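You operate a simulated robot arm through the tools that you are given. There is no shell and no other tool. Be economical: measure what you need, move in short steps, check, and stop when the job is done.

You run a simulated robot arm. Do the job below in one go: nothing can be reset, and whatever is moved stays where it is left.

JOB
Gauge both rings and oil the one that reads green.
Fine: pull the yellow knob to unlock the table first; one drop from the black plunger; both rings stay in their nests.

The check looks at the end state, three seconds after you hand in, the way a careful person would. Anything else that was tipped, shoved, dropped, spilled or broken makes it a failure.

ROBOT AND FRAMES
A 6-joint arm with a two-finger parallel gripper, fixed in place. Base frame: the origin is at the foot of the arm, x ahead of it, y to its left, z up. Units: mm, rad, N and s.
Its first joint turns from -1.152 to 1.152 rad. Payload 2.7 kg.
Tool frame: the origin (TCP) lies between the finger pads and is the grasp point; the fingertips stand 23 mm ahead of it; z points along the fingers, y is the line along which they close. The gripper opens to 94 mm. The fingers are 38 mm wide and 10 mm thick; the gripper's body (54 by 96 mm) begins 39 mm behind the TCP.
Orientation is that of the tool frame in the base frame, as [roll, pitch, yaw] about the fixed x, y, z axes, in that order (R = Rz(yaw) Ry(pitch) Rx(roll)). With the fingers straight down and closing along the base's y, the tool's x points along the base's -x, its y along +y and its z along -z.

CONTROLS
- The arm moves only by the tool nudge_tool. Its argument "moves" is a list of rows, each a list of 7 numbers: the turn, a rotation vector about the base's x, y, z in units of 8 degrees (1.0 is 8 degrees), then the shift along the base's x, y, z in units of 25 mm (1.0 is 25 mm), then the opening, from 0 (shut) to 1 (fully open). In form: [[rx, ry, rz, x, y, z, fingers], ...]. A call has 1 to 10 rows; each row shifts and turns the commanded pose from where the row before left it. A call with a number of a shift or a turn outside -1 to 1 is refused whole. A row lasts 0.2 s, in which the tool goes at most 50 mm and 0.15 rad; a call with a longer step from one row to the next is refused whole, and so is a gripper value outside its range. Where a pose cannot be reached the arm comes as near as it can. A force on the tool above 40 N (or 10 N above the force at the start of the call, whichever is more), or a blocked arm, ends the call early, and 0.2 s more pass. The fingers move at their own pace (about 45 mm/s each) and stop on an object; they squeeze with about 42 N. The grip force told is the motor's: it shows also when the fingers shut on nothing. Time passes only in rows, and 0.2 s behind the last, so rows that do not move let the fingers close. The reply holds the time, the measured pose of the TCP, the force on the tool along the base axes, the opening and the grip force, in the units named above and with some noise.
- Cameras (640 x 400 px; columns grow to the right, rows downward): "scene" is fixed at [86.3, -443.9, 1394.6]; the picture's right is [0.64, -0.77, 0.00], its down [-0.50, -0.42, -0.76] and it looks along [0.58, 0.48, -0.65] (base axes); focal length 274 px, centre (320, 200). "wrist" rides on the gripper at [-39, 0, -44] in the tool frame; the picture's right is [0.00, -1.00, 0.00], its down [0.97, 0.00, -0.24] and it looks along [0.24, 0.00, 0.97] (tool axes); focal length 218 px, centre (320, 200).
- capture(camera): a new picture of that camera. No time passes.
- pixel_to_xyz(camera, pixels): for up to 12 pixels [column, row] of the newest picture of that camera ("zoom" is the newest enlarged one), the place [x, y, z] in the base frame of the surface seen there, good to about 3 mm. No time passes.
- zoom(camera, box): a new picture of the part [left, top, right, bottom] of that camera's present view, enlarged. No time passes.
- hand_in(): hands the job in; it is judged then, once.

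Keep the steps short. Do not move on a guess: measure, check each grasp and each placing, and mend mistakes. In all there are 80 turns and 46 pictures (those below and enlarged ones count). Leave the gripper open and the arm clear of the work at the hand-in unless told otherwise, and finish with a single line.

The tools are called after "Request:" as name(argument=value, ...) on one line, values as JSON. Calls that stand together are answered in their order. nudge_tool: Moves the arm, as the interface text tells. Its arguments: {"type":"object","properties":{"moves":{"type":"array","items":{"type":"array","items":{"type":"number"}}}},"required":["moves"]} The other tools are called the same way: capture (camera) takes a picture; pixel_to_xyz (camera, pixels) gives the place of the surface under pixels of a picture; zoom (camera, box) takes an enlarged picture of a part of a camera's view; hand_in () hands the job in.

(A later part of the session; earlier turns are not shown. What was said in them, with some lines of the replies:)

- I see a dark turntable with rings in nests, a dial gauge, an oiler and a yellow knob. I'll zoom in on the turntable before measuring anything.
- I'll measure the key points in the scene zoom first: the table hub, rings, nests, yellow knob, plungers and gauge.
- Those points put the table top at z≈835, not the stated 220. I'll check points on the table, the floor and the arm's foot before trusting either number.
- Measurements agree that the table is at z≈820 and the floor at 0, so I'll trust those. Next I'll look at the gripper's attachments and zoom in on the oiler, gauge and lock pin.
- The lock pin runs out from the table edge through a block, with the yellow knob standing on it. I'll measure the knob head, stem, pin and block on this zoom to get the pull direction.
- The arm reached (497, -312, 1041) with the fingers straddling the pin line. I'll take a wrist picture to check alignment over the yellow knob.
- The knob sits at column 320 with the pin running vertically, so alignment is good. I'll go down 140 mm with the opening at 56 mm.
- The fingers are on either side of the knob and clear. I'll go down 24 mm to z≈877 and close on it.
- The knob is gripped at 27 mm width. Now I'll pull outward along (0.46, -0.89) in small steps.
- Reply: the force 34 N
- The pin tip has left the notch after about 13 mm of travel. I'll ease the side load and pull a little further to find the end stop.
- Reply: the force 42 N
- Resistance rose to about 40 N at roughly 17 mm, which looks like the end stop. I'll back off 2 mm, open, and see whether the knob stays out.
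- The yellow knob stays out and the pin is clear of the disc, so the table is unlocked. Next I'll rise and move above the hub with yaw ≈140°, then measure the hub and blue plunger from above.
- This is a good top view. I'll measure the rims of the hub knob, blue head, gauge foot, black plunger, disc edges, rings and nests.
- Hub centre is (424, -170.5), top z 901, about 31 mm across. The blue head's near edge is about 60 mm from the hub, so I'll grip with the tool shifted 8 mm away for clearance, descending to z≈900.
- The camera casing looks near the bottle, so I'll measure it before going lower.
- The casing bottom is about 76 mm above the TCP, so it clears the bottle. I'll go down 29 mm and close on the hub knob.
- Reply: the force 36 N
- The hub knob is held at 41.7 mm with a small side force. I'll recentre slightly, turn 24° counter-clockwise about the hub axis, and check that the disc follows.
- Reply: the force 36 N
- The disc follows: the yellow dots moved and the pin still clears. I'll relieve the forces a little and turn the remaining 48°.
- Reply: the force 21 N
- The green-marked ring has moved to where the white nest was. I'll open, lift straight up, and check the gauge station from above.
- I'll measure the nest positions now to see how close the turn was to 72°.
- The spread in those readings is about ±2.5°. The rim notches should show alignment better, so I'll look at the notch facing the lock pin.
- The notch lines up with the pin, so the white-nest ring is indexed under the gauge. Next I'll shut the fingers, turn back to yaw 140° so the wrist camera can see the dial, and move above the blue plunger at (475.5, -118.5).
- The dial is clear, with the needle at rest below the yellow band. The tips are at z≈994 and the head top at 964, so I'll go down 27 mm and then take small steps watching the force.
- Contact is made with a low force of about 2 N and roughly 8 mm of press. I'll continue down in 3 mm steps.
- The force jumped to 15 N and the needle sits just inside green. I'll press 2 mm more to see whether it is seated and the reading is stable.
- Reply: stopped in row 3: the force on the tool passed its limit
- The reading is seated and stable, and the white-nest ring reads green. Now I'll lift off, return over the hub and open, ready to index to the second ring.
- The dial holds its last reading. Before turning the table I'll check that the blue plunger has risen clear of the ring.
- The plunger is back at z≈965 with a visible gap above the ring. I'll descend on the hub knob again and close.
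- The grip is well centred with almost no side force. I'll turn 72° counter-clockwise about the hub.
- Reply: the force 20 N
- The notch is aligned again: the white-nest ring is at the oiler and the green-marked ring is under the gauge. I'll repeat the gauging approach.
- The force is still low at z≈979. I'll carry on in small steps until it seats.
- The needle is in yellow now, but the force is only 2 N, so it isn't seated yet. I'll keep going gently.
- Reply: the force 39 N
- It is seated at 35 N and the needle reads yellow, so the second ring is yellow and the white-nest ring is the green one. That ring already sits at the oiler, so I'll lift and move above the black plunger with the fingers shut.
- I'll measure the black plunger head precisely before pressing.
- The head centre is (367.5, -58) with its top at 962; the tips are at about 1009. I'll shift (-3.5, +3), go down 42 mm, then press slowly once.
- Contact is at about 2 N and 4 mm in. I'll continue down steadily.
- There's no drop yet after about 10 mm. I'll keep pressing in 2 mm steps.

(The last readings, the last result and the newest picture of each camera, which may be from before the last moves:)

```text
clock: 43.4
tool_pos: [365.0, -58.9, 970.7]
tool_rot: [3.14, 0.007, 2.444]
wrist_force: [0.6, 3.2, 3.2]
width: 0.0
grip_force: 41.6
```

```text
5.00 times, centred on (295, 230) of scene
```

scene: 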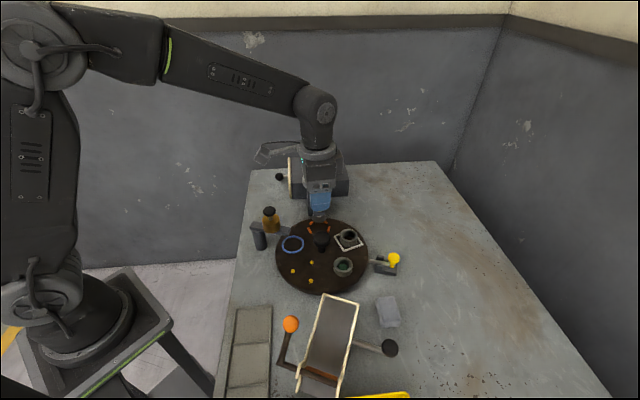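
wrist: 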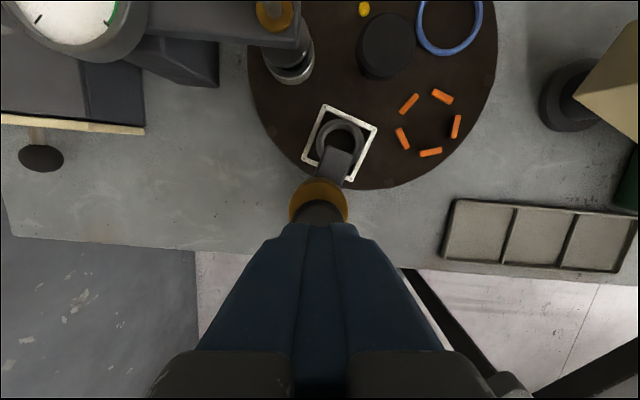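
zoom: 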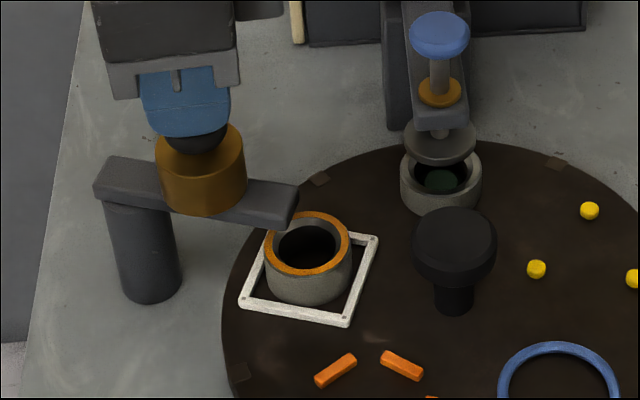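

The rim of the white-nest ring has turned amber, so one drop was delivered. I'll lift straight up without pressing again, back away and open.

Request:
nudge_tool(moves=[[0, 0, 0, 0, 0, 0.5, 0], [0, 0, 0, 0, 0, 1, 0], [0, 0, 0, 0, 0, 1, 0], [0, 0, 0, 0, 0, 1, 0], [0, 0, 0, 0, 0, 1, 0.5], [0, 0, 0, -0.5, 0.2, 1, 1], [0, 0, 0, -0.5, 0.2, 1, 1], [0, 0, 0, -0.5, 0.2, 0.5, 1], [0, 0, 0, 0, 0, 0, 1], [0, 0, 0, 0, 0, 0, 1]])

Request:
capture(camera="scene")

Request:
zoom(camera="scene", box=[240, 155, 415, 300])

```text
clock: 45.6
tool_pos: [329.3, -42.1, 1148.4]
tool_rot: [3.14, 0.006, 2.445]
wrist_force: [-0.2, 0.0, -0.2]
width: 94.1
grip_force: 0.1
```

```text
10 pictures are left
```

scene: 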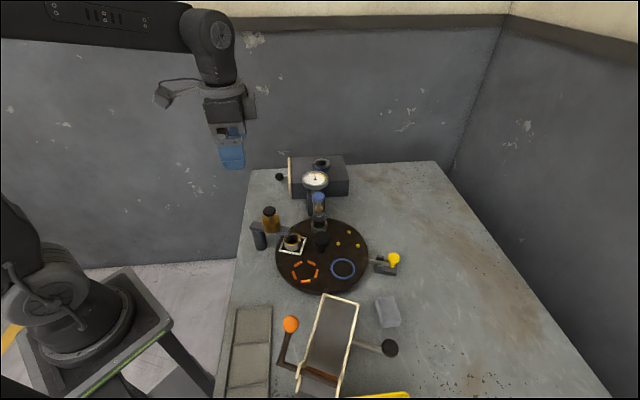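

```text
2.76 times, centred on (328, 228) of scene
```

zoom: 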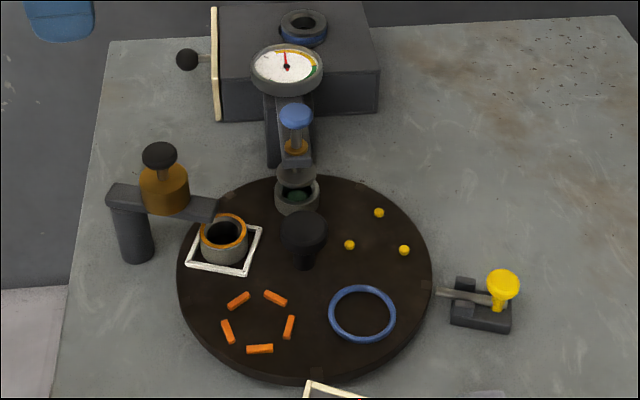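

The white-nest ring is oiled and everything else is in place. The needle looks different now, so I'll zoom in on the dial to confirm the yellow reading.

Request:
zoom(camera="scene", box=[295, 160, 335, 200])

```text
10.00 times, centred on (315, 180) of scene
```

zoom: 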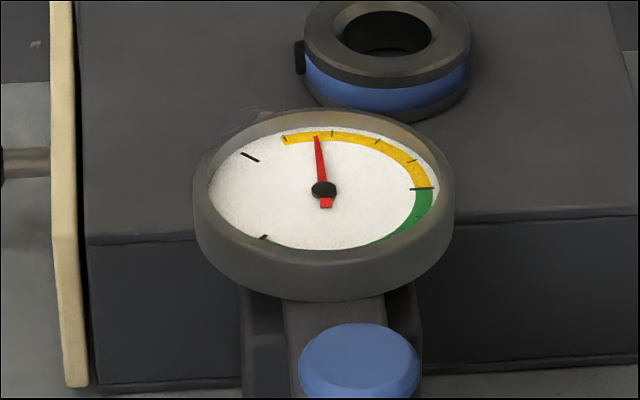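

The dial still holds the low-yellow reading for the second ring, so the oiled ring is the right one. Both rings are in their nests, the gripper is open and the arm is clear, so I'm handing in.

Request:
hand_in()

```text
The job is handed in.
```

I unlocked the table and gauged both rings; the white-nest ring read green and got one drop of oil, the other read yellow, and both are still in their nests.
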